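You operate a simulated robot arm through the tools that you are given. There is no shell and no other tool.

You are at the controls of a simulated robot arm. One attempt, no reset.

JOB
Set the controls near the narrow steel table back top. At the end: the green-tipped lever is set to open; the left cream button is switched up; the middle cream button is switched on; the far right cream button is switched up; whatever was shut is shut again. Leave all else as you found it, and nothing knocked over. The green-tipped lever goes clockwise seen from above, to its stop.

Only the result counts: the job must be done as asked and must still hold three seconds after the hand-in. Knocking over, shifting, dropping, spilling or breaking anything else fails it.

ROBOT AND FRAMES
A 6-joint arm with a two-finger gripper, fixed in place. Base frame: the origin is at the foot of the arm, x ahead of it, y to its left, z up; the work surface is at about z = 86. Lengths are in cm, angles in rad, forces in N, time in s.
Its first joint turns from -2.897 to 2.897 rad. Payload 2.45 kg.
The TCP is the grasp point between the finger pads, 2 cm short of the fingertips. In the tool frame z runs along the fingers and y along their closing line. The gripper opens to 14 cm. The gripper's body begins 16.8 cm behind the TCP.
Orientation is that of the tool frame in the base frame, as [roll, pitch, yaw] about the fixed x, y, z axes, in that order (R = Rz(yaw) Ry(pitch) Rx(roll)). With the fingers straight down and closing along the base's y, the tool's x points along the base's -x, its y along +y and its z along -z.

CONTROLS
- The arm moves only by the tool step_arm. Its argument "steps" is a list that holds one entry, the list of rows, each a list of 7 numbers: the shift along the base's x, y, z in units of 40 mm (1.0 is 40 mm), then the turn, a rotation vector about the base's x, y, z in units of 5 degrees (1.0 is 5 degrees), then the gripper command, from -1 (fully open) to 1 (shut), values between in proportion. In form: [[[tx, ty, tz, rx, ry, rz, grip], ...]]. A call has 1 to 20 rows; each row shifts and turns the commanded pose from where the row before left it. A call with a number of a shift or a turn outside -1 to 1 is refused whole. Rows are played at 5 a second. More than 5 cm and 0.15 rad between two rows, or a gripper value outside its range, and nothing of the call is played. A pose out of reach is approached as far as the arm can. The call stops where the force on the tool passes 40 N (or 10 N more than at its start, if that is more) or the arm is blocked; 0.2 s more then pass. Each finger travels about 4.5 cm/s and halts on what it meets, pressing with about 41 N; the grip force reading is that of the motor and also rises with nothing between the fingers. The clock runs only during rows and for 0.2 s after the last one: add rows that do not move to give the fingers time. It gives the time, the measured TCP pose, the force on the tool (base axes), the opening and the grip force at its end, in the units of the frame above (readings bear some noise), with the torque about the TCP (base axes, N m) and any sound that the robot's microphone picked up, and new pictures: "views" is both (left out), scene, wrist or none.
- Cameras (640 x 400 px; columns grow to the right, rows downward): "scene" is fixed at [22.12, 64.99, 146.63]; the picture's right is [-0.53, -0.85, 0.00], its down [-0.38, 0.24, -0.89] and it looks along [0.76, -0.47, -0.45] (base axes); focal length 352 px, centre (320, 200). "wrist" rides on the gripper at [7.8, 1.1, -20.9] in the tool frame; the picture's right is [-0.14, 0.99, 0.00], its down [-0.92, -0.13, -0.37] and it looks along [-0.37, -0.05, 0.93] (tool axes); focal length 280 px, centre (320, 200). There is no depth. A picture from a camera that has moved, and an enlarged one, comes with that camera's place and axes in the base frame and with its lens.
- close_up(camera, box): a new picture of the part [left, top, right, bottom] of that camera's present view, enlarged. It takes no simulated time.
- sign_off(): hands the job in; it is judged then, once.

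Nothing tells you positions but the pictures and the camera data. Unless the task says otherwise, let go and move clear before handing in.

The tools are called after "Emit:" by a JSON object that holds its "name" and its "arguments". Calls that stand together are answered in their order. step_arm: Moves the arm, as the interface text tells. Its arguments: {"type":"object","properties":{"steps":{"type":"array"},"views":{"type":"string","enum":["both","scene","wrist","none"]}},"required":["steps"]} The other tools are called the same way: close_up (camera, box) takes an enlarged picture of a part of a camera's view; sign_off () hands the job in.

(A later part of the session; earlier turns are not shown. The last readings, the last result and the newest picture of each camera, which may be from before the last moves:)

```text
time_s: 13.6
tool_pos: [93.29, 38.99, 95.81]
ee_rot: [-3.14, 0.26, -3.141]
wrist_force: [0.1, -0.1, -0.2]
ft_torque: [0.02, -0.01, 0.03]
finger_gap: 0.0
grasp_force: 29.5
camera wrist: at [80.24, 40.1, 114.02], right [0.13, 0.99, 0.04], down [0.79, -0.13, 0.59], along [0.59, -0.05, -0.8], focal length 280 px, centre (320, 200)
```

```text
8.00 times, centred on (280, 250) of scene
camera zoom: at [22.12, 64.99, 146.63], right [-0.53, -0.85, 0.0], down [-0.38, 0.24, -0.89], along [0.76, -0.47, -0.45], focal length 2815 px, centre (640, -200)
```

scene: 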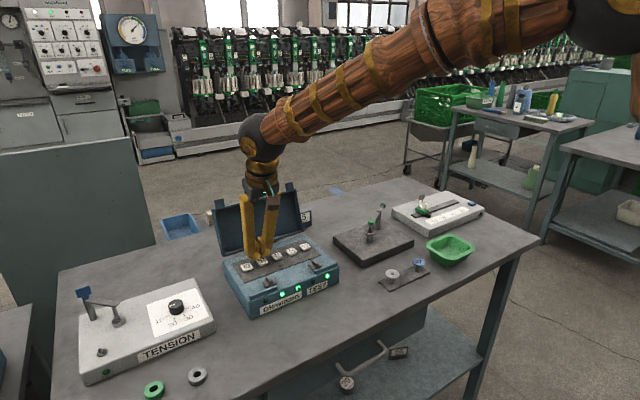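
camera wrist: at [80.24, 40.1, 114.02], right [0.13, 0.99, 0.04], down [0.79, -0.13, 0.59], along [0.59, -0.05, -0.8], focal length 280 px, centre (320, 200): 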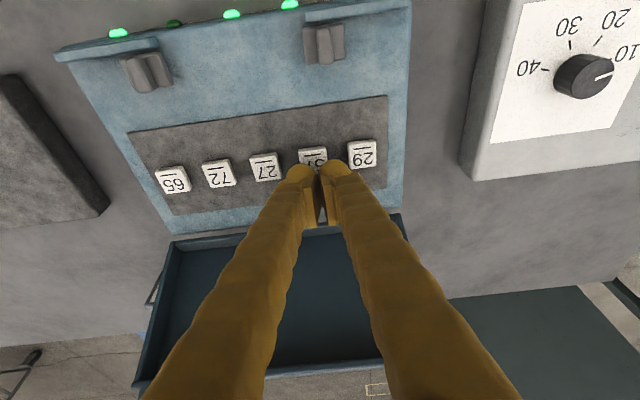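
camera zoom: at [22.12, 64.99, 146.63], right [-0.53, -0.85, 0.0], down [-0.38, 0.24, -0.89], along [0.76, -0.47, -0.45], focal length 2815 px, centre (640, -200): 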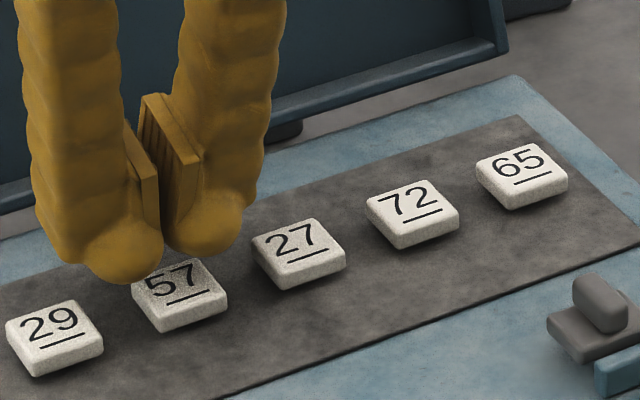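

The fingertips are over 57 with clearance on both sides, so I'm pressing now and watching its lamp.

Emit:
{"name": "step_arm", "arguments": {"steps": [[[0, 0, -0.1, 0, 0, 0, 1], [0, 0, -0.1, 0, 0, 0, 1], [0, 0, -0.05, 0, 0, 0, 1], [0, 0, 0, 0, 0, 0, 1]]], "views": "none"}}

Emit:
{"name": "close_up", "arguments": {"camera": "scene", "box": [262, 280, 344, 315]}}

```text
time_s: 14.6
tool_pos: [93.32, 39.04, 94.99]
ee_rot: [-3.141, 0.263, -3.141]
wrist_force: [0.5, -0.7, 0.8]
ft_torque: [0.01, 0.02, 0.01]
finger_gap: 0.6
grasp_force: 29.1
```

```text
7.80 times, centred on (303, 298) of scene
camera zoom: at [22.12, 64.99, 146.63], right [-0.53, -0.85, 0.0], down [-0.38, 0.24, -0.89], along [0.76, -0.47, -0.45], focal length 2746 px, centre (453, -561)
```

zoom: 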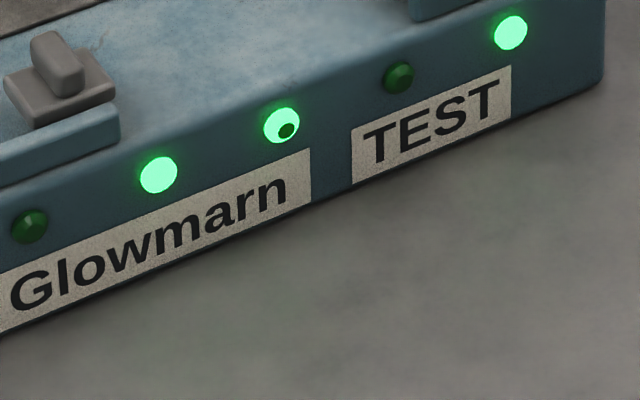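

There's contact but no click yet, so I'll press slightly deeper.

Emit:
{"name": "step_arm", "arguments": {"steps": [[[0, 0, -0.05, 0, 0, 0, 1], [0, 0, -0.04, 0, 0, 0, 1], [0, 0, 0, 0, 0, 0, 1]]], "views": "none"}}

Emit:
{"name": "close_up", "arguments": {"camera": "scene", "box": [262, 280, 344, 315]}}

```text
time_s: 15.4
tool_pos: [93.25, 39.0, 94.63]
ee_rot: [3.141, 0.262, -3.141]
wrist_force: [1.2, -1.7, 6.3]
ft_torque: [-0.04, 0.03, -0.02]
finger_gap: 0.56
grasp_force: 29.5
heard: click
```

```text
7.80 times, centred on (303, 298) of scene
camera zoom: at [22.12, 64.99, 146.63], right [-0.53, -0.85, 0.0], down [-0.38, 0.24, -0.89], along [0.76, -0.47, -0.45], focal length 2746 px, centre (453, -561)
```

zoom: 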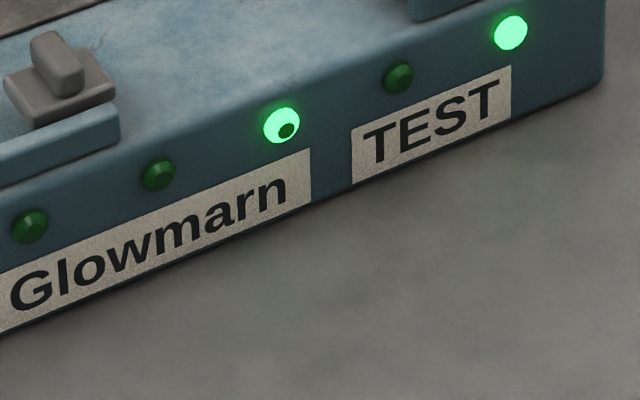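

Lamp 2 went off. One more press of 57 will show how it relights: fully, or ring only as lamp 3 does.

Emit:
{"name": "step_arm", "arguments": {"steps": [[[0, 0, 0.25, 0, 0, 0, 1], [0, 0, 0, 0, 0, 0, 1], [0, 0, -0.1, 0, 0, 0, 1], [0, 0, -0.1, 0, 0, 0, 1], [0, 0, -0.05, 0, 0, 0, 1], [0, 0, 0, 0, 0, 0, 1]]], "views": "none"}}

Emit:
{"name": "close_up", "arguments": {"camera": "scene", "box": [262, 280, 344, 315]}}

```text
time_s: 16.8
tool_pos: [93.34, 39.07, 94.66]
ee_rot: [-3.141, 0.262, 3.141]
wrist_force: [1.2, -1.8, 4.7]
ft_torque: [-0.04, 0.07, 0.02]
finger_gap: 0.59
grasp_force: 29.3
heard: click
```

```text
7.80 times, centred on (303, 298) of scene
camera zoom: at [22.12, 64.99, 146.63], right [-0.53, -0.85, 0.0], down [-0.38, 0.24, -0.89], along [0.76, -0.47, -0.45], focal length 2746 px, centre (453, -561)
```

zoom: 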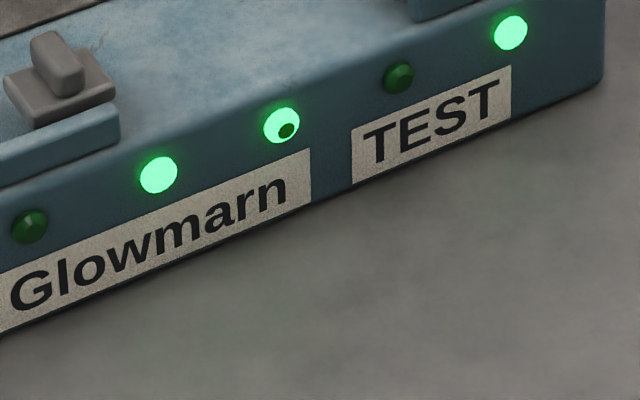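

Lamp 2 relights fully, so every button is a two-state toggle, and 57 is back as I found it. To see whether the ring-only look is just a lamp quirk, I'll press 72 and then press it back. First I rise and move over it.

Emit:
{"name": "step_arm", "arguments": {"steps": [[[0, 0, 0.4, 0, 0, 0, 1], [0, 0, 0.8, 0, 0, 0, 1], [0, -0.7, 0, 0, 0, 0, 1], [0, -0.7, 0, 0, 0, 0, 1], [0, -0.7, 0, 0, 0, 0, 1], [0, 0, 0, 0, 0, 0, 1], [0, 0, -0.6, 0, 0, 0, 1], [0, 0, -0.3, 0, 0, 0, 1], [0, 0, 0, 0, 0, 0, 1]]], "views": "scene"}}

Emit:
{"name": "close_up", "arguments": {"camera": "scene", "box": [220, 230, 350, 320]}}

```text
time_s: 18.8
tool_pos: [93.21, 30.75, 95.74]
ee_rot: [3.141, 0.26, 3.141]
wrist_force: [0.1, -0.1, 0.6]
ft_torque: [0.0, 0.02, 0.02]
finger_gap: 0.01
grasp_force: 29.7
```

scene: 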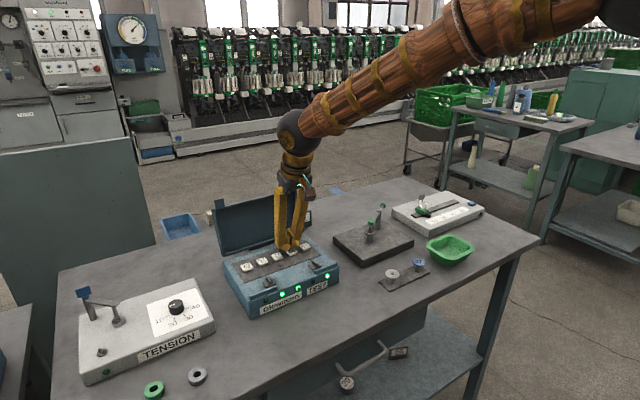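

```text
4.44 times, centred on (285, 275) of scene
camera zoom: at [22.12, 64.99, 146.63], right [-0.53, -0.85, 0.0], down [-0.38, 0.24, -0.89], along [0.76, -0.47, -0.45], focal length 1564 px, centre (476, -133)
```

zoom: 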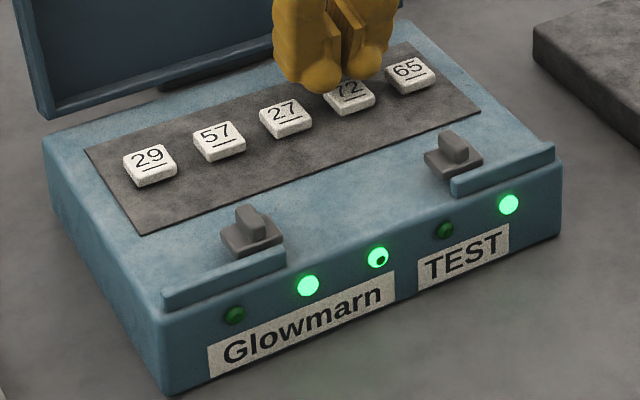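

I'm over 72 with clearance and will press it now. I'll restore it straight after looking at its lamp.

Emit:
{"name": "step_arm", "arguments": {"steps": [[[0, 0, -0.1, 0, 0, 0, 1], [0, 0, -0.1, 0, 0, 0, 1], [0, 0, -0.06, 0, 0, 0, 1], [0, 0, -0.04, 0, 0, 0, 1], [0, 0, 0, 0, 0, 0, 1]]], "views": "none"}}

Emit:
{"name": "close_up", "arguments": {"camera": "scene", "box": [262, 280, 344, 315]}}

```text
time_s: 20.0
tool_pos: [93.17, 30.75, 94.62]
ee_rot: [3.14, 0.263, 3.14]
wrist_force: [-0.3, 5.0, 8.8]
ft_torque: [0.04, 0.09, 0.0]
finger_gap: 0.6
grasp_force: 29.2
heard: click
```

```text
7.80 times, centred on (303, 298) of scene
camera zoom: at [22.12, 64.99, 146.63], right [-0.53, -0.85, 0.0], down [-0.38, 0.24, -0.89], along [0.76, -0.47, -0.45], focal length 2746 px, centre (453, -561)
```

zoom: 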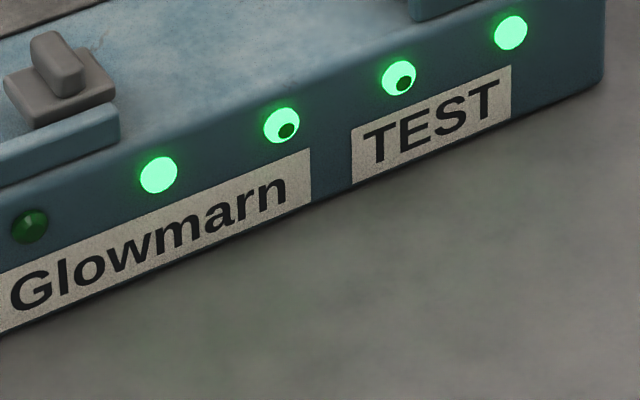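

Lamp 72 lights the same ring-only way, so that look only marks lamps that started dark. Pressing 72 again to restore it to off.

Emit:
{"name": "step_arm", "arguments": {"steps": [[[0, 0, 0.25, 0, 0, 0, 1], [0, 0, 0, 0, 0, 0, 1], [0, 0, -0.1, 0, 0, 0, 1], [0, 0, -0.1, 0, 0, 0, 1], [0, 0, -0.05, 0, 0, 0, 1], [0, 0, 0, 0, 0, 0, 1]]], "views": "none"}}

Emit:
{"name": "close_up", "arguments": {"camera": "scene", "box": [220, 230, 350, 320]}}

```text
time_s: 21.4
tool_pos: [93.39, 30.71, 94.66]
ee_rot: [3.141, 0.261, 3.141]
wrist_force: [0.0, 0.0, 6.5]
ft_torque: [-0.04, 0.07, 0.0]
finger_gap: 0.61
grasp_force: 29.4
heard: click
```

```text
4.44 times, centred on (285, 275) of scene
camera zoom: at [22.12, 64.99, 146.63], right [-0.53, -0.85, 0.0], down [-0.38, 0.24, -0.89], along [0.76, -0.47, -0.45], focal length 1564 px, centre (476, -133)
```

zoom: 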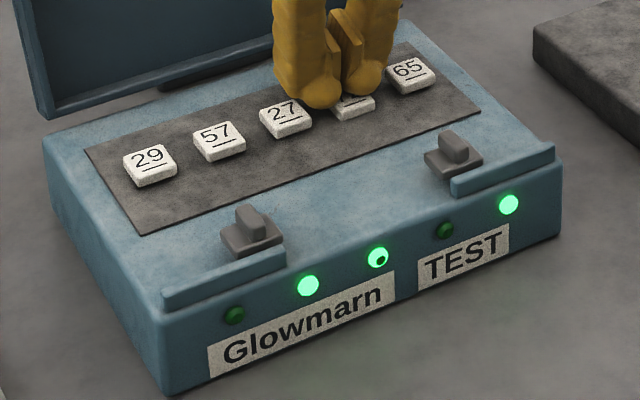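

Button 72 is off again, so only 27 differs from the start. Before deciding what "up" asks of 57 and 65, I'll look around the scene for any legend or marking that explains it.

Emit:
{"name": "close_up", "arguments": {"camera": "scene", "box": [290, 200, 330, 235]}}

Emit:
{"name": "close_up", "arguments": {"camera": "scene", "box": [0, 0, 170, 170]}}

Emit:
{"name": "close_up", "arguments": {"camera": "scene", "box": [205, 180, 310, 250]}}

Emit:
{"name": "close_up", "arguments": {"camera": "scene", "box": [235, 265, 345, 325]}}

Emit:
{"name": "close_up", "arguments": {"camera": "wrist", "box": [0, 0, 640, 400]}}

```text
11.43 times, centred on (310, 218) of scene
camera zoom: at [22.12, 64.99, 146.63], right [-0.53, -0.85, 0.0], down [-0.38, 0.24, -0.89], along [0.76, -0.47, -0.45], focal length 4021 px, centre (434, 0)
```

zoom: 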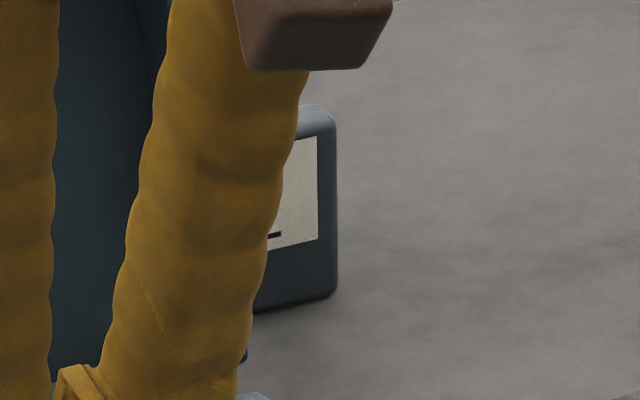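

```text
2.35 times, centred on (85, 85) of scene
camera zoom: at [22.12, 64.99, 146.63], right [-0.53, -0.85, 0.0], down [-0.38, 0.24, -0.89], along [0.76, -0.47, -0.45], focal length 828 px, centre (873, 471)
```

zoom: 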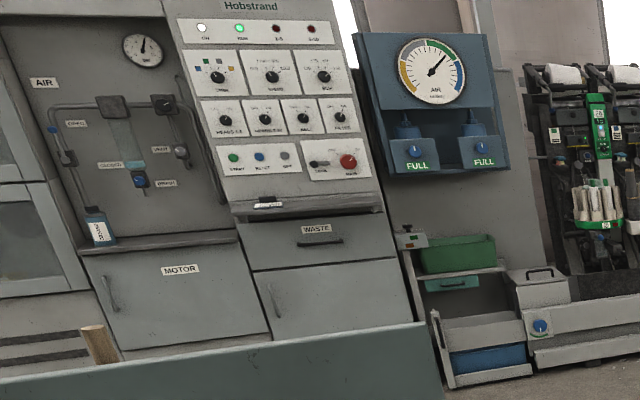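

```text
5.71 times, centred on (258, 215) of scene
camera zoom: at [22.12, 64.99, 146.63], right [-0.53, -0.85, 0.0], down [-0.38, 0.24, -0.89], along [0.76, -0.47, -0.45], focal length 2010 px, centre (677, 114)
```

zoom: 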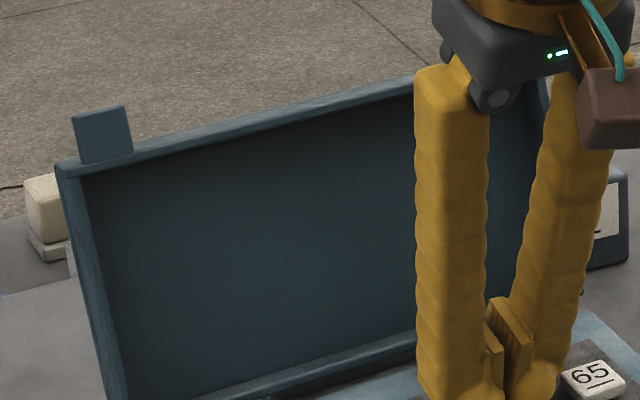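

```text
5.82 times, centred on (290, 295) of scene
camera zoom: at [22.12, 64.99, 146.63], right [-0.53, -0.85, 0.0], down [-0.38, 0.24, -0.89], along [0.76, -0.47, -0.45], focal length 2047 px, centre (494, -353)
```

zoom: 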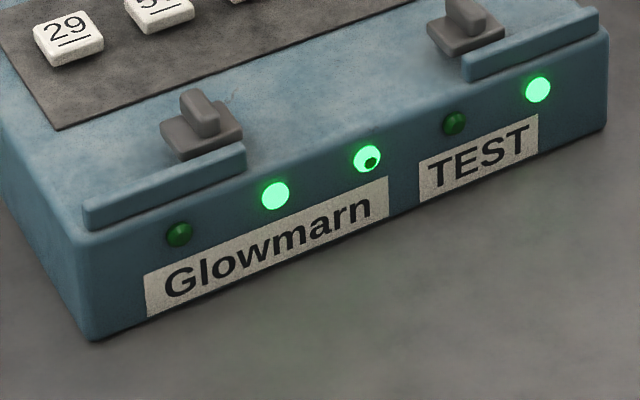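

```text
1.00 times, centred on (320, 200) of wrist (not enlarged: the box is as wide or as high as the picture)
camera zoom: at [80.22, 31.84, 112.71], right [0.13, 0.99, 0.04], down [0.79, -0.13, 0.59], along [0.59, -0.05, -0.8], focal length 280 px, centre (320, 200)
```

zoom: 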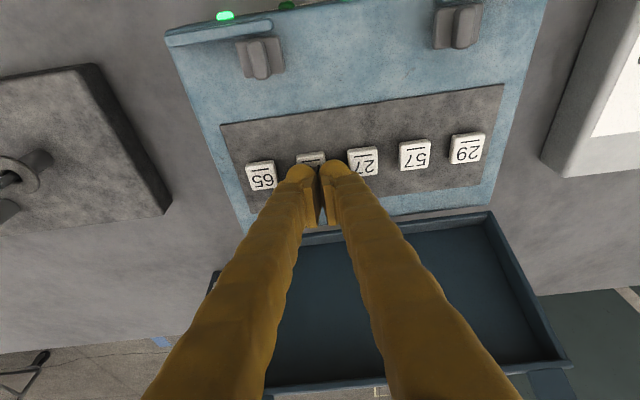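

No legend, but there's a cream-coloured thing behind the lid at the back of the table that I haven't identified. I'll zoom in on it.

Emit:
{"name": "close_up", "arguments": {"camera": "scene", "box": [150, 195, 240, 255]}}

Emit:
{"name": "close_up", "arguments": {"camera": "scene", "box": [200, 200, 224, 222]}}

Emit:
{"name": "close_up", "arguments": {"camera": "wrist", "box": [130, 320, 270, 400]}}

Emit:
{"name": "close_up", "arguments": {"camera": "wrist", "box": [340, 350, 440, 400]}}

```text
6.67 times, centred on (195, 225) of scene
camera zoom: at [22.12, 64.99, 146.63], right [-0.53, -0.85, 0.0], down [-0.38, 0.24, -0.89], along [0.76, -0.47, -0.45], focal length 2346 px, centre (1153, 33)
```

zoom: 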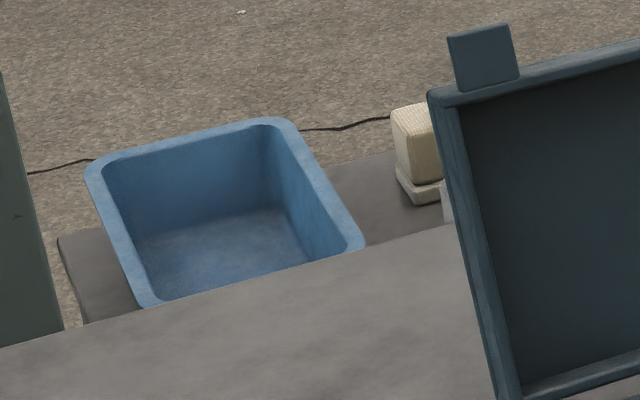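

```text
16.00 times, centred on (212, 211) of scene
camera zoom: at [22.12, 64.99, 146.63], right [-0.53, -0.85, 0.0], down [-0.38, 0.24, -0.89], along [0.76, -0.47, -0.45], focal length 5629 px, centre (2048, 24)
```

zoom: 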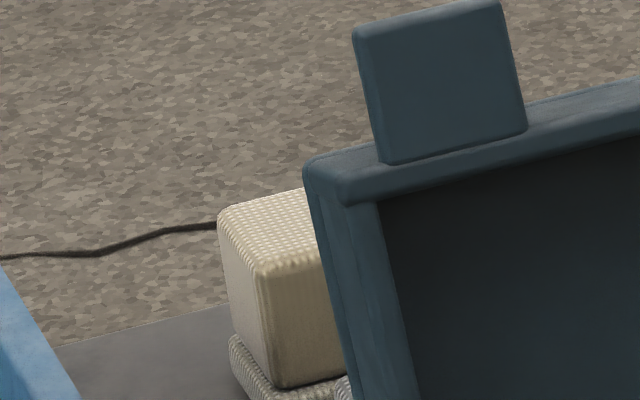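

```text
4.57 times, centred on (200, 360) of wrist
camera zoom: at [80.22, 31.84, 112.71], right [0.13, 0.99, 0.04], down [0.79, -0.13, 0.59], along [0.59, -0.05, -0.8], focal length 1282 px, centre (869, -531)
```

zoom: 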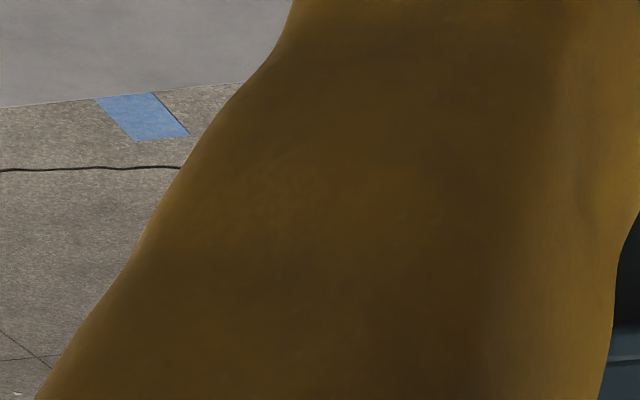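

```text
6.40 times, centred on (390, 375) of wrist
camera zoom: at [80.22, 31.84, 112.71], right [0.13, 0.99, 0.04], down [0.79, -0.13, 0.59], along [0.59, -0.05, -0.8], focal length 1794 px, centre (-128, -920)
```

zoom: 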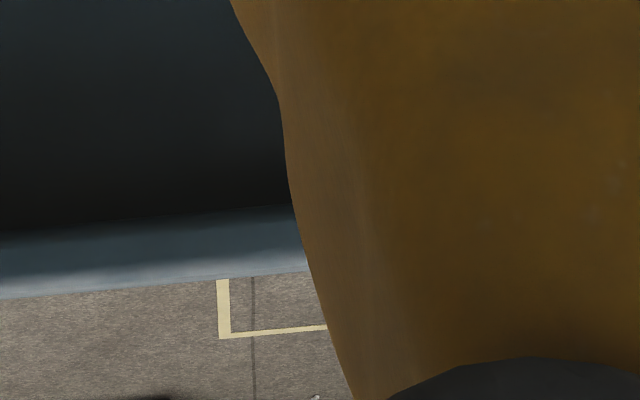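

That's just a fabric stack on a low bench behind the table, so the five case buttons are the only cream ones. I'll do the lever next: rise, bring the tool back to vertical, and hover on the robot side of the lever arm.

Emit:
{"name": "step_arm", "arguments": {"steps": [[[0, 0, 0.4, 0, 0, 0, 1], [0, 0, 0.9, 0, 0, 0, 1], [-0.5, 0, 0.9, 0, 0, 0, 1], [-0.5, 0, 0.7, 0, 0, 0, 1], [0, -0.9, 0, 0, 1, 0, 1], [0, -0.9, 0, 0, 1, 0, 1], [0, -0.9, 0, 0, 1, 0, 1], [-0.3, -0.9, 0, 0, 0, 0, 1], [-0.35, -0.9, 0, 0, 0, 0, 1], [0, -0.9, 0, 0, 0, 0, 1], [0, -0.9, 0, 0, 0, 0, 1], [0, -0.83, 0, 0, 0, 0, 1], [0, 0, 0, 0, 0, 0, 1]]], "views": "both"}}

```text
time_s: 24.2
tool_pos: [86.55, 2.03, 106.03]
ee_rot: [-3.141, -0.001, -3.141]
wrist_force: [0.3, -0.6, -0.5]
ft_torque: [0.01, 0.0, -0.02]
finger_gap: 0.0
grasp_force: 29.3
camera wrist: at [78.78, 3.16, 126.88], right [0.14, 0.99, 0.0], down [0.92, -0.13, 0.37], along [0.37, -0.05, -0.93], focal length 280 px, centre (320, 200)
```

scene: 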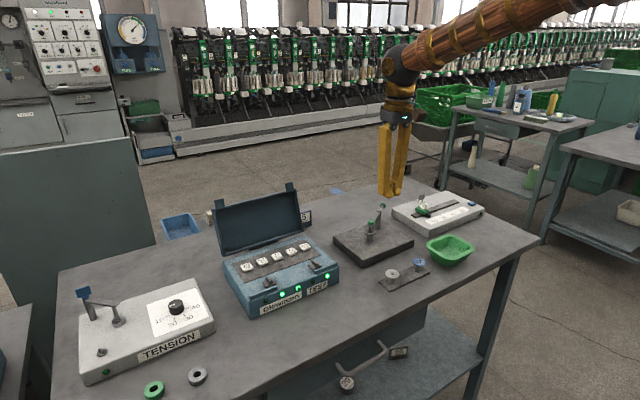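
wrist: 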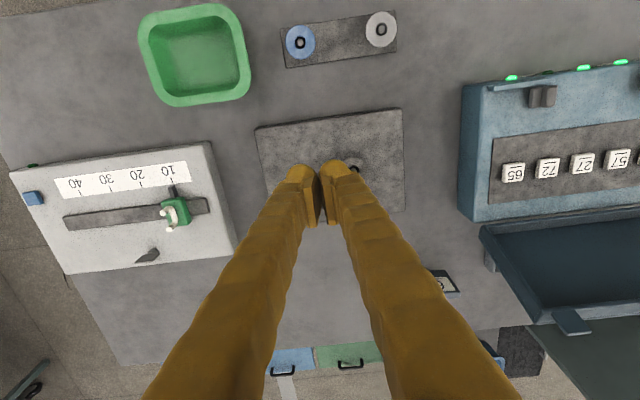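

I'm hovering at (86.6, 2.0) with the lever arm about 2 cm ahead of the fingers. I'll descend so the fingertips sit just below arm height, still short of it and clear of the disc.

Emit:
{"name": "step_arm", "arguments": {"steps": [[[0, 0, -0.95, 0, 0, 0, 1], [0, 0, -0.95, 0, 0, 0, 1], [0, 0, -0.7, 0, 0, 0, 1], [0, 0, -0.15, 0, 0, 0, 1], [0, 0, 0, 0, 0, 0, 1]]], "views": "both"}}

Emit:
{"name": "close_up", "arguments": {"camera": "scene", "box": [340, 190, 420, 250]}}

Emit:
{"name": "close_up", "arguments": {"camera": "wrist", "box": [240, 120, 440, 250]}}

```text
time_s: 25.4
tool_pos: [86.7, 1.97, 95.11]
ee_rot: [-3.14, 0.0, -3.141]
wrist_force: [-0.6, 0.4, -0.5]
ft_torque: [0.0, -0.03, 0.01]
finger_gap: 0.01
grasp_force: 29.7
camera wrist: at [78.79, 3.25, 115.95], right [0.14, 0.99, 0.0], down [0.92, -0.13, 0.37], along [0.36, -0.05, -0.93], focal length 280 px, centre (320, 200)
```

scene: 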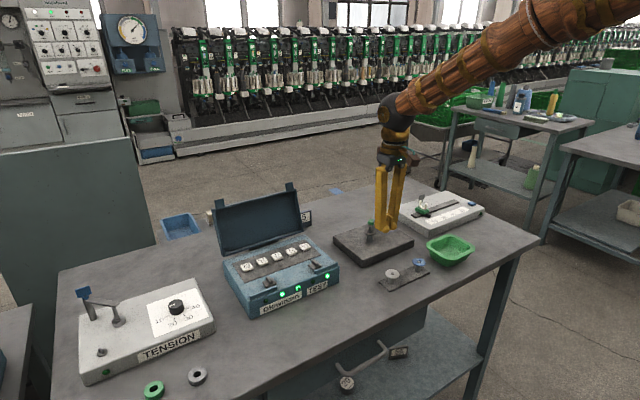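
wrist: 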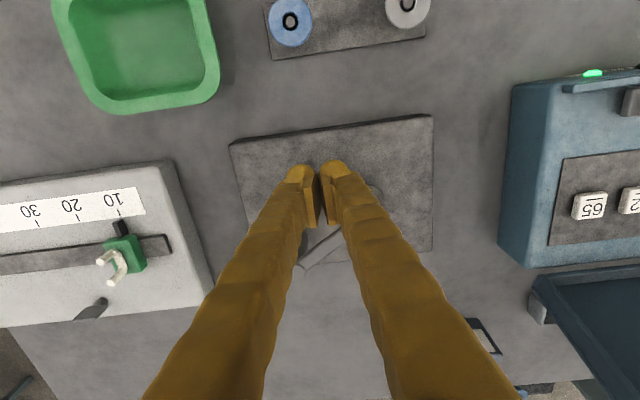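

```text
6.67 times, centred on (380, 220) of scene
camera zoom: at [22.12, 64.99, 146.63], right [-0.53, -0.85, 0.0], down [-0.38, 0.24, -0.89], along [0.76, -0.47, -0.45], focal length 2346 px, centre (-80, 67)
```

zoom: 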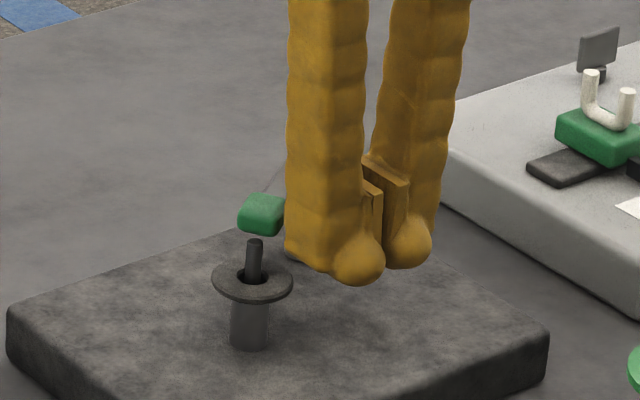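

```text
3.08 times, centred on (340, 185) of wrist
camera zoom: at [78.79, 3.25, 115.95], right [0.14, 0.99, 0.0], down [0.92, -0.13, 0.37], along [0.36, -0.05, -0.93], focal length 863 px, centre (258, 246)
```

zoom: 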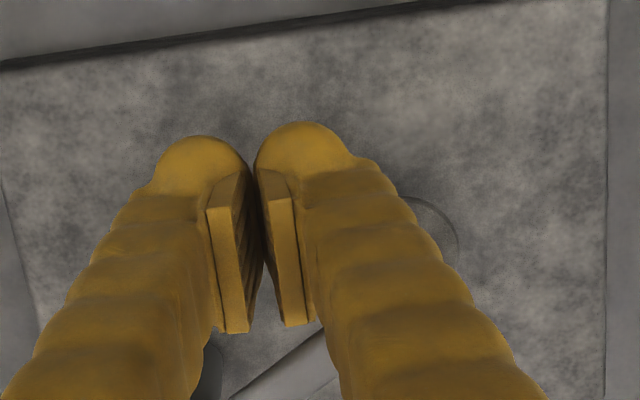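

The fingers are in place beside the arm and clear of the pin. Now I'll push in +x with a slight +y drift, which turns the grip clockwise seen from above.

Emit:
{"name": "step_arm", "arguments": {"steps": [[[0.1, 0.01, 0, 0, 0, 0, 1], [0.1, 0.01, 0, 0, 0, 0, 1], [0.1, 0.01, 0, 0, 0, 0, 1], [0.1, 0.01, 0, 0, 0, 0, 1], [0.1, 0.02, 0, 0, 0, 0, 1], [0.1, 0.05, 0, 0, 0, 0, 1], [0.1, 0.05, 0, 0, 0, 0, 1], [0, 0, 0, 0, 0, 0, 1]]], "views": "both"}}

Emit:
{"name": "close_up", "arguments": {"camera": "scene", "box": [340, 190, 420, 250]}}

```text
time_s: 27.2
tool_pos: [89.33, 2.86, 95.24]
ee_rot: [3.141, 0.0, 3.141]
wrist_force: [-0.2, 0.2, 0.0]
ft_torque: [-0.01, -0.02, 0.0]
finger_gap: 0.0
grasp_force: 29.3
camera wrist: at [81.55, 3.9, 116.06], right [0.14, 0.99, 0.0], down [0.92, -0.13, 0.37], along [0.36, -0.05, -0.93], focal length 280 px, centre (320, 200)
```

scene: 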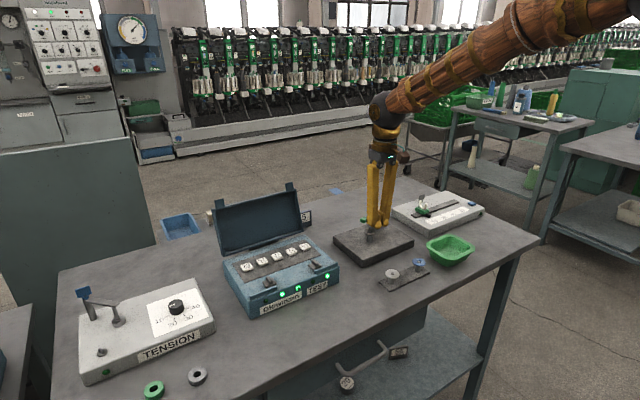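
wrist: 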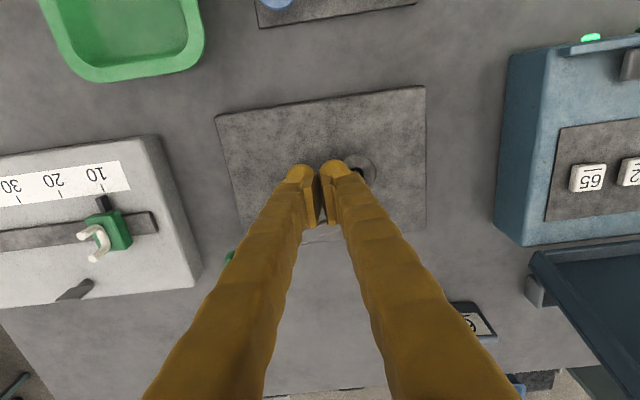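

```text
6.67 times, centred on (380, 220) of scene
camera zoom: at [22.12, 64.99, 146.63], right [-0.53, -0.85, 0.0], down [-0.38, 0.24, -0.89], along [0.76, -0.47, -0.45], focal length 2346 px, centre (-80, 67)
```

zoom: 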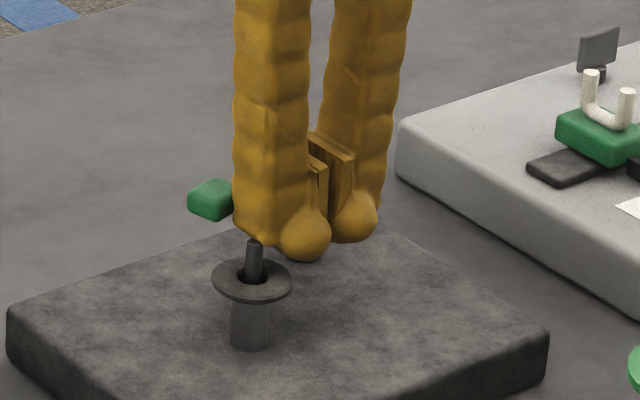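

The grip has swung clockwise with hardly any force. I'll keep following the arc around the post.

Emit:
{"name": "step_arm", "arguments": {"steps": [[[0.1, 0.045, 0, 0, 0, 0, 1], [0.1, 0.045, 0, 0, 0, 0, 1], [0.1, 0.045, 0, 0, 0, 0, 1], [0.1, 0.045, 0, 0, 0, 0, 1], [0.1, 0.045, 0, 0, 0, 0, 1], [0.1, 0.045, 0, 0, 0, 0, 1], [0.1, 0.045, 0, 0, 0, 0, 1], [0.1, 0.045, 0, 0, 0, 0, 1], [0, 0, 0, 0, 0, 0, 1]]], "views": "both"}}

Emit:
{"name": "close_up", "arguments": {"camera": "scene", "box": [340, 180, 420, 240]}}

Emit:
{"name": "close_up", "arguments": {"camera": "wrist", "box": [180, 100, 460, 280]}}

```text
time_s: 29.2
tool_pos: [92.64, 4.22, 95.19]
ee_rot: [3.141, 0.0, 3.14]
wrist_force: [-0.7, -0.9, 0.7]
ft_torque: [-0.03, 0.01, 0.01]
finger_gap: 0.01
grasp_force: 29.2
camera wrist: at [84.75, 5.3, 116.03], right [0.14, 0.99, 0.0], down [0.92, -0.13, 0.37], along [0.37, -0.05, -0.93], focal length 280 px, centre (320, 200)
```

scene: 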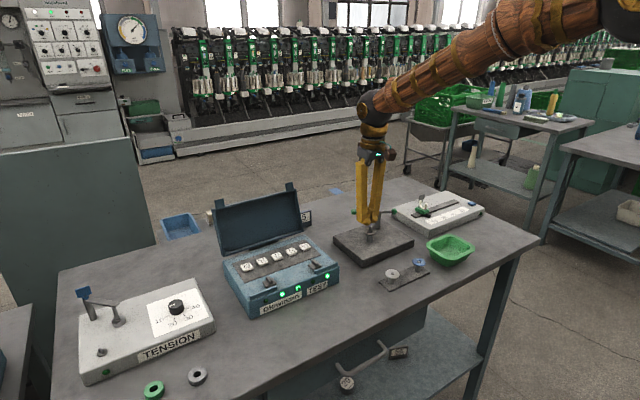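
wrist: 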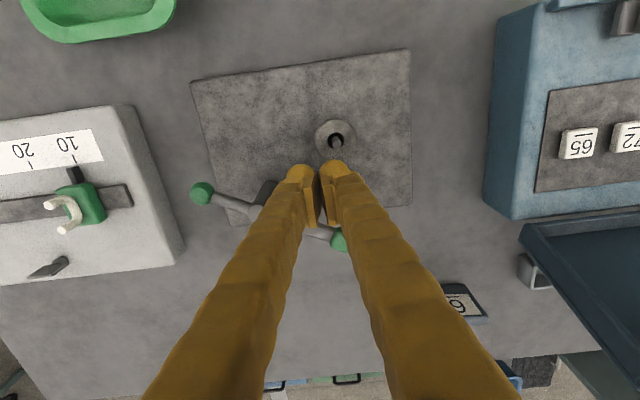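

```text
6.67 times, centred on (380, 210) of scene
camera zoom: at [22.12, 64.99, 146.63], right [-0.53, -0.85, 0.0], down [-0.38, 0.24, -0.89], along [0.76, -0.47, -0.45], focal length 2346 px, centre (-80, 133)
```

zoom: 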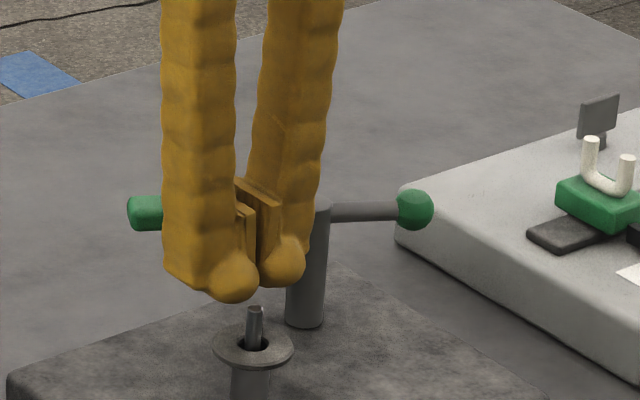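

```text
2.22 times, centred on (320, 190) of wrist
camera zoom: at [84.75, 5.3, 116.03], right [0.14, 0.99, 0.0], down [0.92, -0.13, 0.37], along [0.37, -0.05, -0.93], focal length 623 px, centre (320, 222)
```

zoom: 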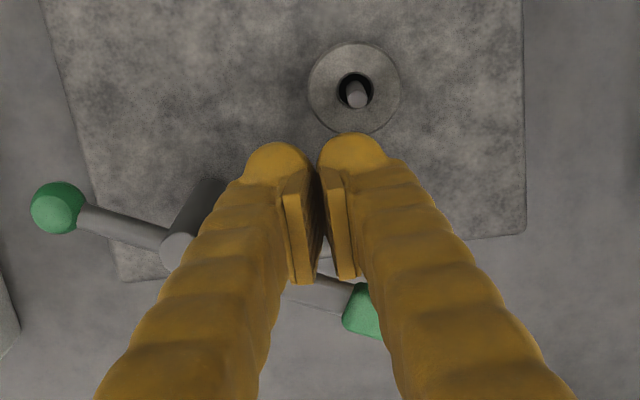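

The lever has turned about 50°, with no stop felt yet. I'll keep pushing along the arc in small steps and watch for the force to rise.

Emit:
{"name": "step_arm", "arguments": {"steps": [[[0.08, 0.02, 0, 0, 0, 0, 1], [0.08, 0.01, 0, 0, 0, 0, 1], [0.08, 0.0, 0, 0, 0, 0, 1], [0.08, -0.02, 0, 0, 0, 0, 1], [0.08, -0.03, 0, 0, 0, 0, 1], [0.08, -0.03, 0, 0, 0, 0, 1], [0, 0, 0, 0, 0, 0, 1]]], "views": "both"}}

Emit:
{"name": "close_up", "arguments": {"camera": "wrist", "box": [180, 100, 460, 280]}}

```text
time_s: 30.3
tool_pos: [93.69, 4.31, 95.13]
ee_rot: [3.14, -0.008, 3.141]
wrist_force: [-12.0, 5.0, 4.5]
ft_torque: [-0.1, -0.13, -0.24]
finger_gap: 0.0
grasp_force: 28.9
stopped in row 5: the force on the tool passed its limit at 47 N (the readings are from after the stop); the commanded pose is now the measured one
camera wrist: at [85.91, 5.47, 116.02], right [0.14, 0.99, 0.0], down [0.92, -0.13, 0.36], along [0.36, -0.05, -0.93], focal length 280 px, centre (320, 200)
```

scene: 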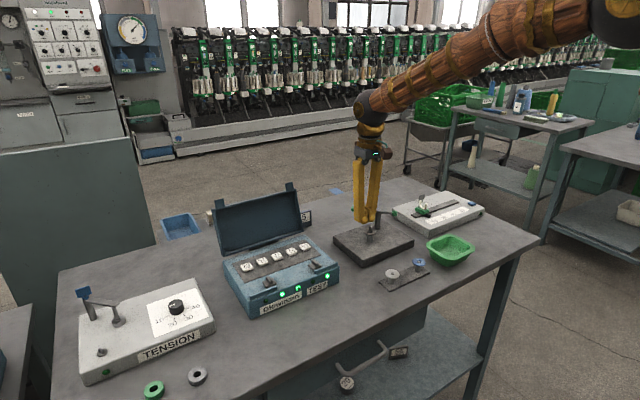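
wrist: 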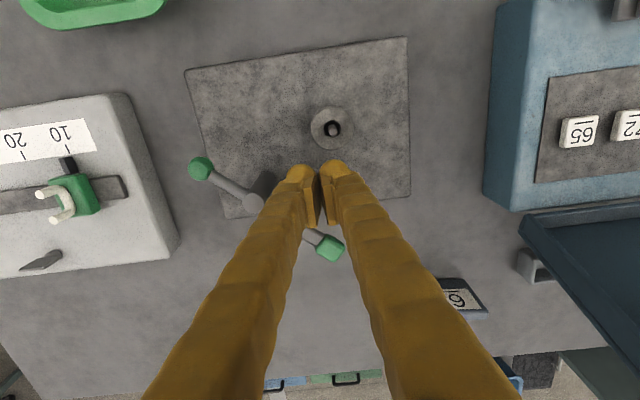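

```text
2.22 times, centred on (320, 190) of wrist
camera zoom: at [85.91, 5.47, 116.02], right [0.14, 0.99, 0.0], down [0.92, -0.13, 0.36], along [0.36, -0.05, -0.93], focal length 623 px, centre (320, 222)
```

zoom: 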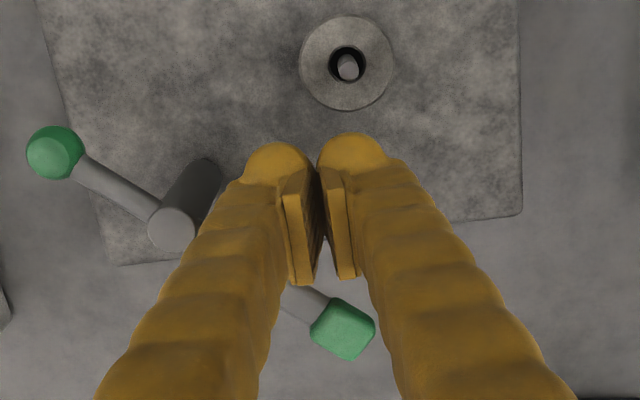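

The force jumped to 47 N with the arm at about 50°, some 70° of turn, and the fingers well clear of the post. It looks like the stop, so I'll confirm with one more small nudge along the arc.

Emit:
{"name": "step_arm", "arguments": {"steps": [[[0.03, -0.02, 0, 0, 0, 0, 1], [0.03, -0.025, 0, 0, 0, 0, 1], [0, 0, 0, 0, 0, 0, 1]]], "views": "wrist"}}

Emit:
{"name": "close_up", "arguments": {"camera": "wrist", "box": [180, 100, 460, 280]}}

```text
time_s: 30.8
tool_pos: [93.59, 4.45, 95.14]
ee_rot: [3.139, -0.011, -3.141]
wrist_force: [-14.5, 5.4, 5.4]
ft_torque: [-0.14, -0.09, -0.27]
finger_gap: 0.0
grasp_force: 29.2
stopped in row 2: the force on the tool passed its limit at 44 N (the readings are from after the stop); the commanded pose is now the measured one
camera wrist: at [86.0, 5.46, 116.04], right [0.14, 0.99, 0.0], down [0.92, -0.13, 0.36], along [0.36, -0.05, -0.93], focal length 280 px, centre (320, 200)
```

wrist: 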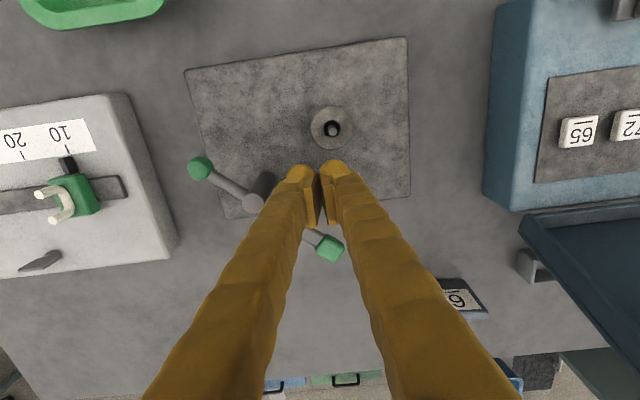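

```text
2.22 times, centred on (320, 190) of wrist
camera zoom: at [86.0, 5.46, 116.04], right [0.14, 0.99, 0.0], down [0.92, -0.13, 0.36], along [0.36, -0.05, -0.93], focal length 623 px, centre (320, 222)
```

zoom: 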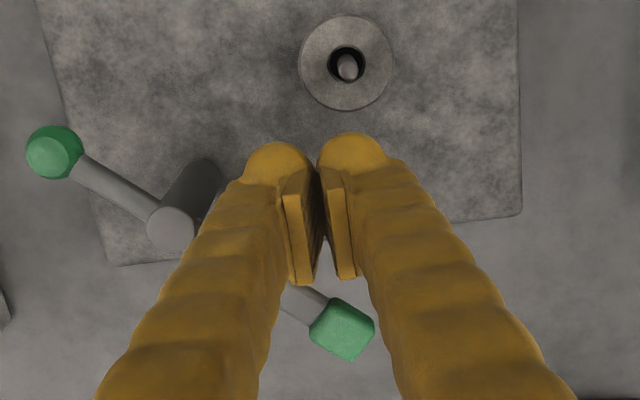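

The arm didn't move and the force passed the limit again, so the lever is at its stop. I'll back off gently, then rise straight up and check that it stays there.

Emit:
{"name": "step_arm", "arguments": {"steps": [[[-0.1, 0.04, 0, 0, 0, 0, 1], [-0.15, 0.04, 0, 0, 0, 0, 1], [0, 0, 0, 0, 0, 0, 1], [0, 0, 0.5, 0, 0, 0, 1], [0, 0, 0.9, 0, 0, 0, 1], [0, 0, 0.9, 0, 0, 0, 1], [-0.9, 0.3, 0.4, 0, 0, 0, 1], [-0.9, 0.6, 0, 0, 0, 0, 1], [-0.9, 0.6, 0, 0, 0, 0, 1], [-0.9, 0.6, 0, 0, 0, 0, 1], [0, 0.9, 0, 0, 0, 0, 1], [0, 0.9, 0, 0, 0, 0, 1], [0, 0, 0, 0, 0, 0, 1]]], "views": "both"}}

Emit:
{"name": "close_up", "arguments": {"camera": "scene", "box": [320, 180, 440, 270]}}

```text
time_s: 33.6
tool_pos: [78.26, 20.27, 105.82]
ee_rot: [3.14, -0.007, -3.141]
wrist_force: [-0.6, 0.1, -0.2]
ft_torque: [-0.03, -0.03, -0.01]
finger_gap: 0.01
grasp_force: 29.5
camera wrist: at [70.65, 21.37, 126.75], right [0.14, 0.99, 0.0], down [0.92, -0.13, 0.36], along [0.36, -0.05, -0.93], focal length 280 px, centre (320, 200)
```

scene: 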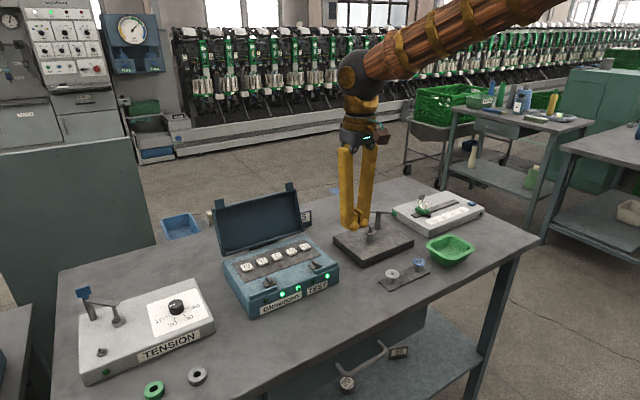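
wrist: 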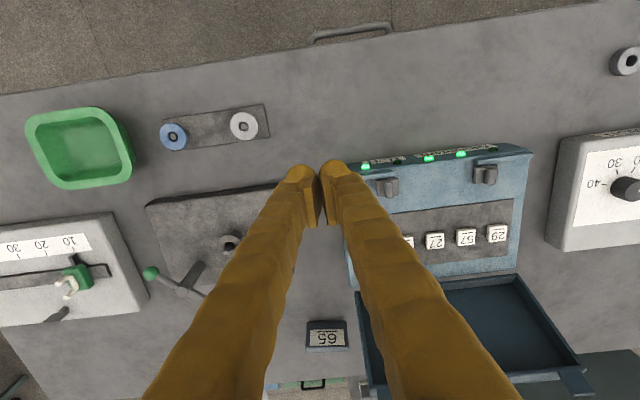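

```text
4.44 times, centred on (380, 225) of scene
camera zoom: at [22.12, 64.99, 146.63], right [-0.53, -0.85, 0.0], down [-0.38, 0.24, -0.89], along [0.76, -0.47, -0.45], focal length 1564 px, centre (53, 89)
```

zoom: 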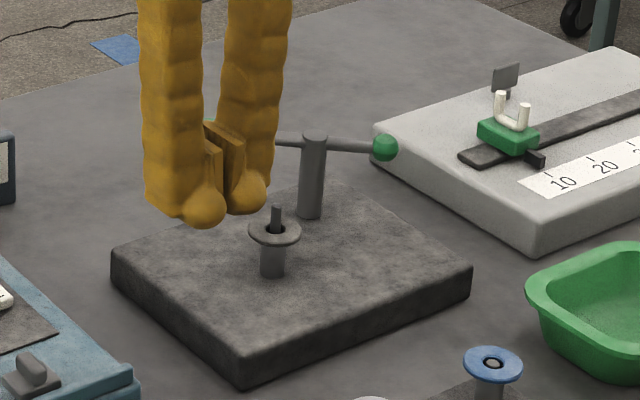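

The sign behind the case just reads 65 and settles nothing, and the lever appears to stay put. My reading of "up" is released: it contrasts with "on", and 57 and 65, the two lit ones, are exactly the ones it's used for. I'll go over 65 first.

Emit:
{"name": "step_arm", "arguments": {"steps": [[[0.93, 0.383, 0, 0, -1, 0, 1], [0.93, 0.383, 0, 0, -1, 0, 1], [0.93, 0.383, 0, 0, -1, 0, 1], [0.93, 0.383, 0, 0, 0, 0, 1], [0, 0, -0.9, 0, 0, 0, 1], [0, 0, -0.9, 0, 0, 0, 1], [0, 0, -0.6, 0, 0, 0, 1], [0, 0, 0, 0, 0, 0, 1]]], "views": "both"}}

Emit:
{"name": "close_up", "arguments": {"camera": "scene", "box": [240, 220, 340, 282]}}

Emit:
{"name": "close_up", "arguments": {"camera": "scene", "box": [320, 180, 440, 270]}}

```text
time_s: 35.4
tool_pos: [93.19, 26.7, 96.1]
ee_rot: [3.14, 0.252, -3.141]
wrist_force: [-0.1, 0.4, -0.4]
ft_torque: [0.01, 0.02, 0.0]
finger_gap: 0.01
grasp_force: 29.4
camera wrist: at [80.36, 27.67, 114.36], right [0.13, 0.99, 0.04], down [0.8, -0.13, 0.59], along [0.59, -0.05, -0.81], focal length 280 px, centre (320, 200)
```

scene: 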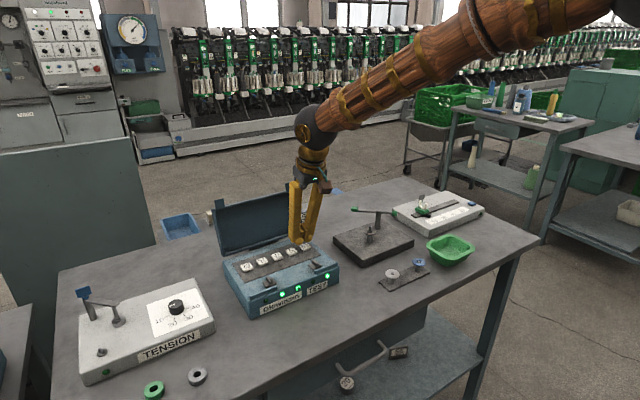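
wrist: 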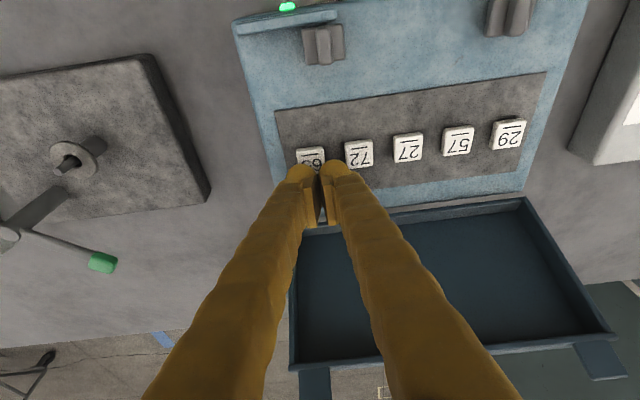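

```text
6.40 times, centred on (290, 251) of scene
camera zoom: at [22.12, 64.99, 146.63], right [-0.53, -0.85, 0.0], down [-0.38, 0.24, -0.89], along [0.76, -0.47, -0.45], focal length 2252 px, centre (512, -126)
```

zoom: 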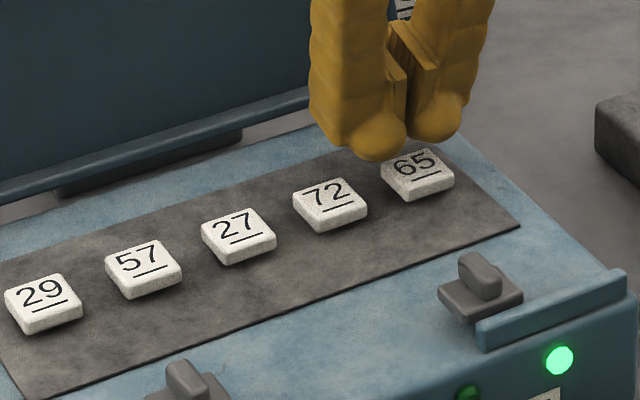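

```text
4.44 times, centred on (380, 225) of scene
camera zoom: at [22.12, 64.99, 146.63], right [-0.53, -0.85, 0.0], down [-0.38, 0.24, -0.89], along [0.76, -0.47, -0.45], focal length 1564 px, centre (53, 89)
```

zoom: 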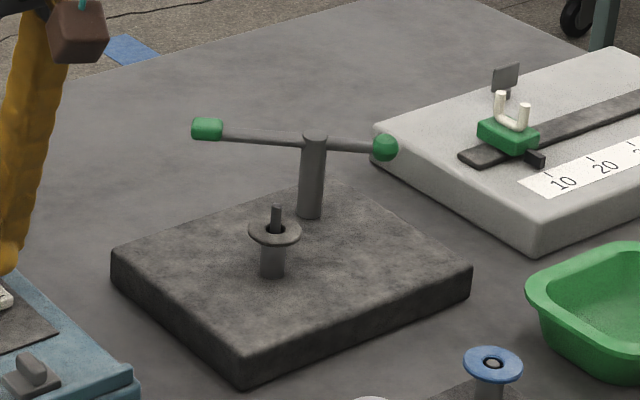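

The lever has stayed at about 46°, its stop position. The fingertips are over 65, so I'm pressing it.

Emit:
{"name": "step_arm", "arguments": {"steps": [[[0, -0.08, -0.15, 0, 0, 0, 1], [0, 0, -0.1, 0, 0, 0, 1], [0, 0, -0.06, 0, 0, 0, 1], [0, 0, -0.05, 0, 0, 0, 1], [0, 0, 0, 0, 0, 0, 1]]], "views": "none"}}

Emit:
{"name": "close_up", "arguments": {"camera": "scene", "box": [262, 280, 344, 315]}}

```text
time_s: 36.6
tool_pos: [93.21, 26.07, 94.76]
ee_rot: [3.14, 0.255, 3.142]
wrist_force: [1.2, -0.3, 1.9]
ft_torque: [0.02, 0.02, -0.01]
finger_gap: 0.59
grasp_force: 29.7
heard: click
```

```text
7.80 times, centred on (303, 298) of scene
camera zoom: at [22.12, 64.99, 146.63], right [-0.53, -0.85, 0.0], down [-0.38, 0.24, -0.89], along [0.76, -0.47, -0.45], focal length 2746 px, centre (453, -561)
```

zoom: 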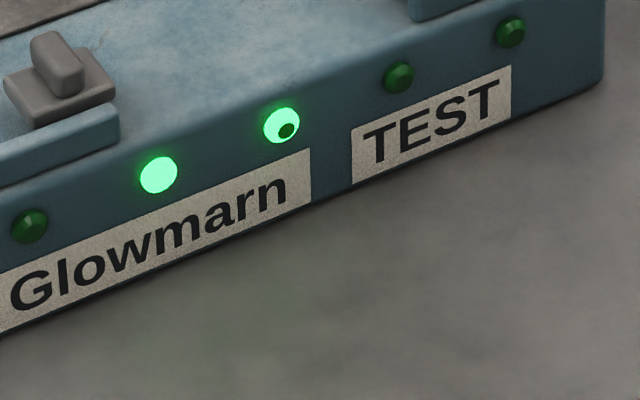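

A click, and lamp 5 is off. Now I'll rise and move over 57.

Emit:
{"name": "step_arm", "arguments": {"steps": [[[0, 0, 0.4, 0, 0, 0, 1], [0, 0, 0.8, 0, 0, 0, 1], [0, 0.806, 0, 0, 0, 0, 1], [0, 0.806, 0, 0, 0, 0, 1], [0, 0.806, 0, 0, 0, 0, 1], [0, 0.806, 0, 0, 0, 0, 1], [0, 0, 0, 0, 0, 0, 1], [0, 0, -0.6, 0, 0, 0, 1], [0, 0, -0.25, 0, 0, 0, 1], [0, 0, 0, 0, 0, 0, 1]]], "views": "both"}}

Emit:
{"name": "close_up", "arguments": {"camera": "scene", "box": [220, 220, 350, 320]}}

```text
time_s: 38.8
tool_pos: [93.17, 38.82, 96.08]
ee_rot: [3.141, 0.254, -3.14]
wrist_force: [-0.3, 0.5, 0.2]
ft_torque: [0.0, 0.0, 0.01]
finger_gap: 0.02
grasp_force: 29.3
camera wrist: at [80.37, 39.98, 114.33], right [0.13, 0.99, 0.04], down [0.8, -0.13, 0.59], along [0.59, -0.05, -0.81], focal length 280 px, centre (320, 200)
```

scene: 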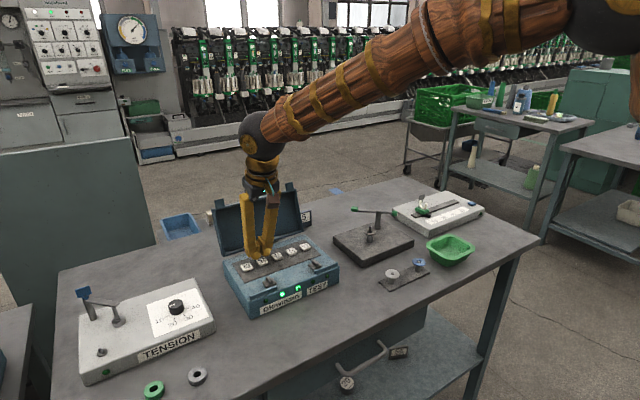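
wrist: 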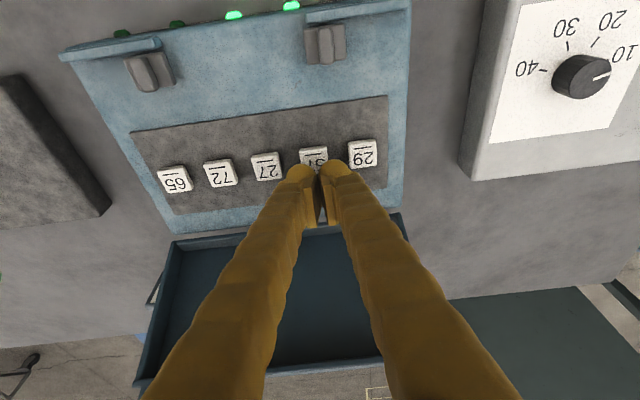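

```text
4.00 times, centred on (285, 270) of scene
camera zoom: at [22.12, 64.99, 146.63], right [-0.53, -0.85, 0.0], down [-0.38, 0.24, -0.89], along [0.76, -0.47, -0.45], focal length 1407 px, centre (460, -80)
```

zoom: 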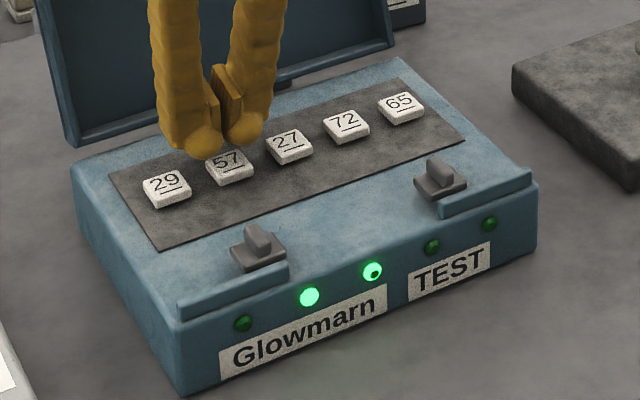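

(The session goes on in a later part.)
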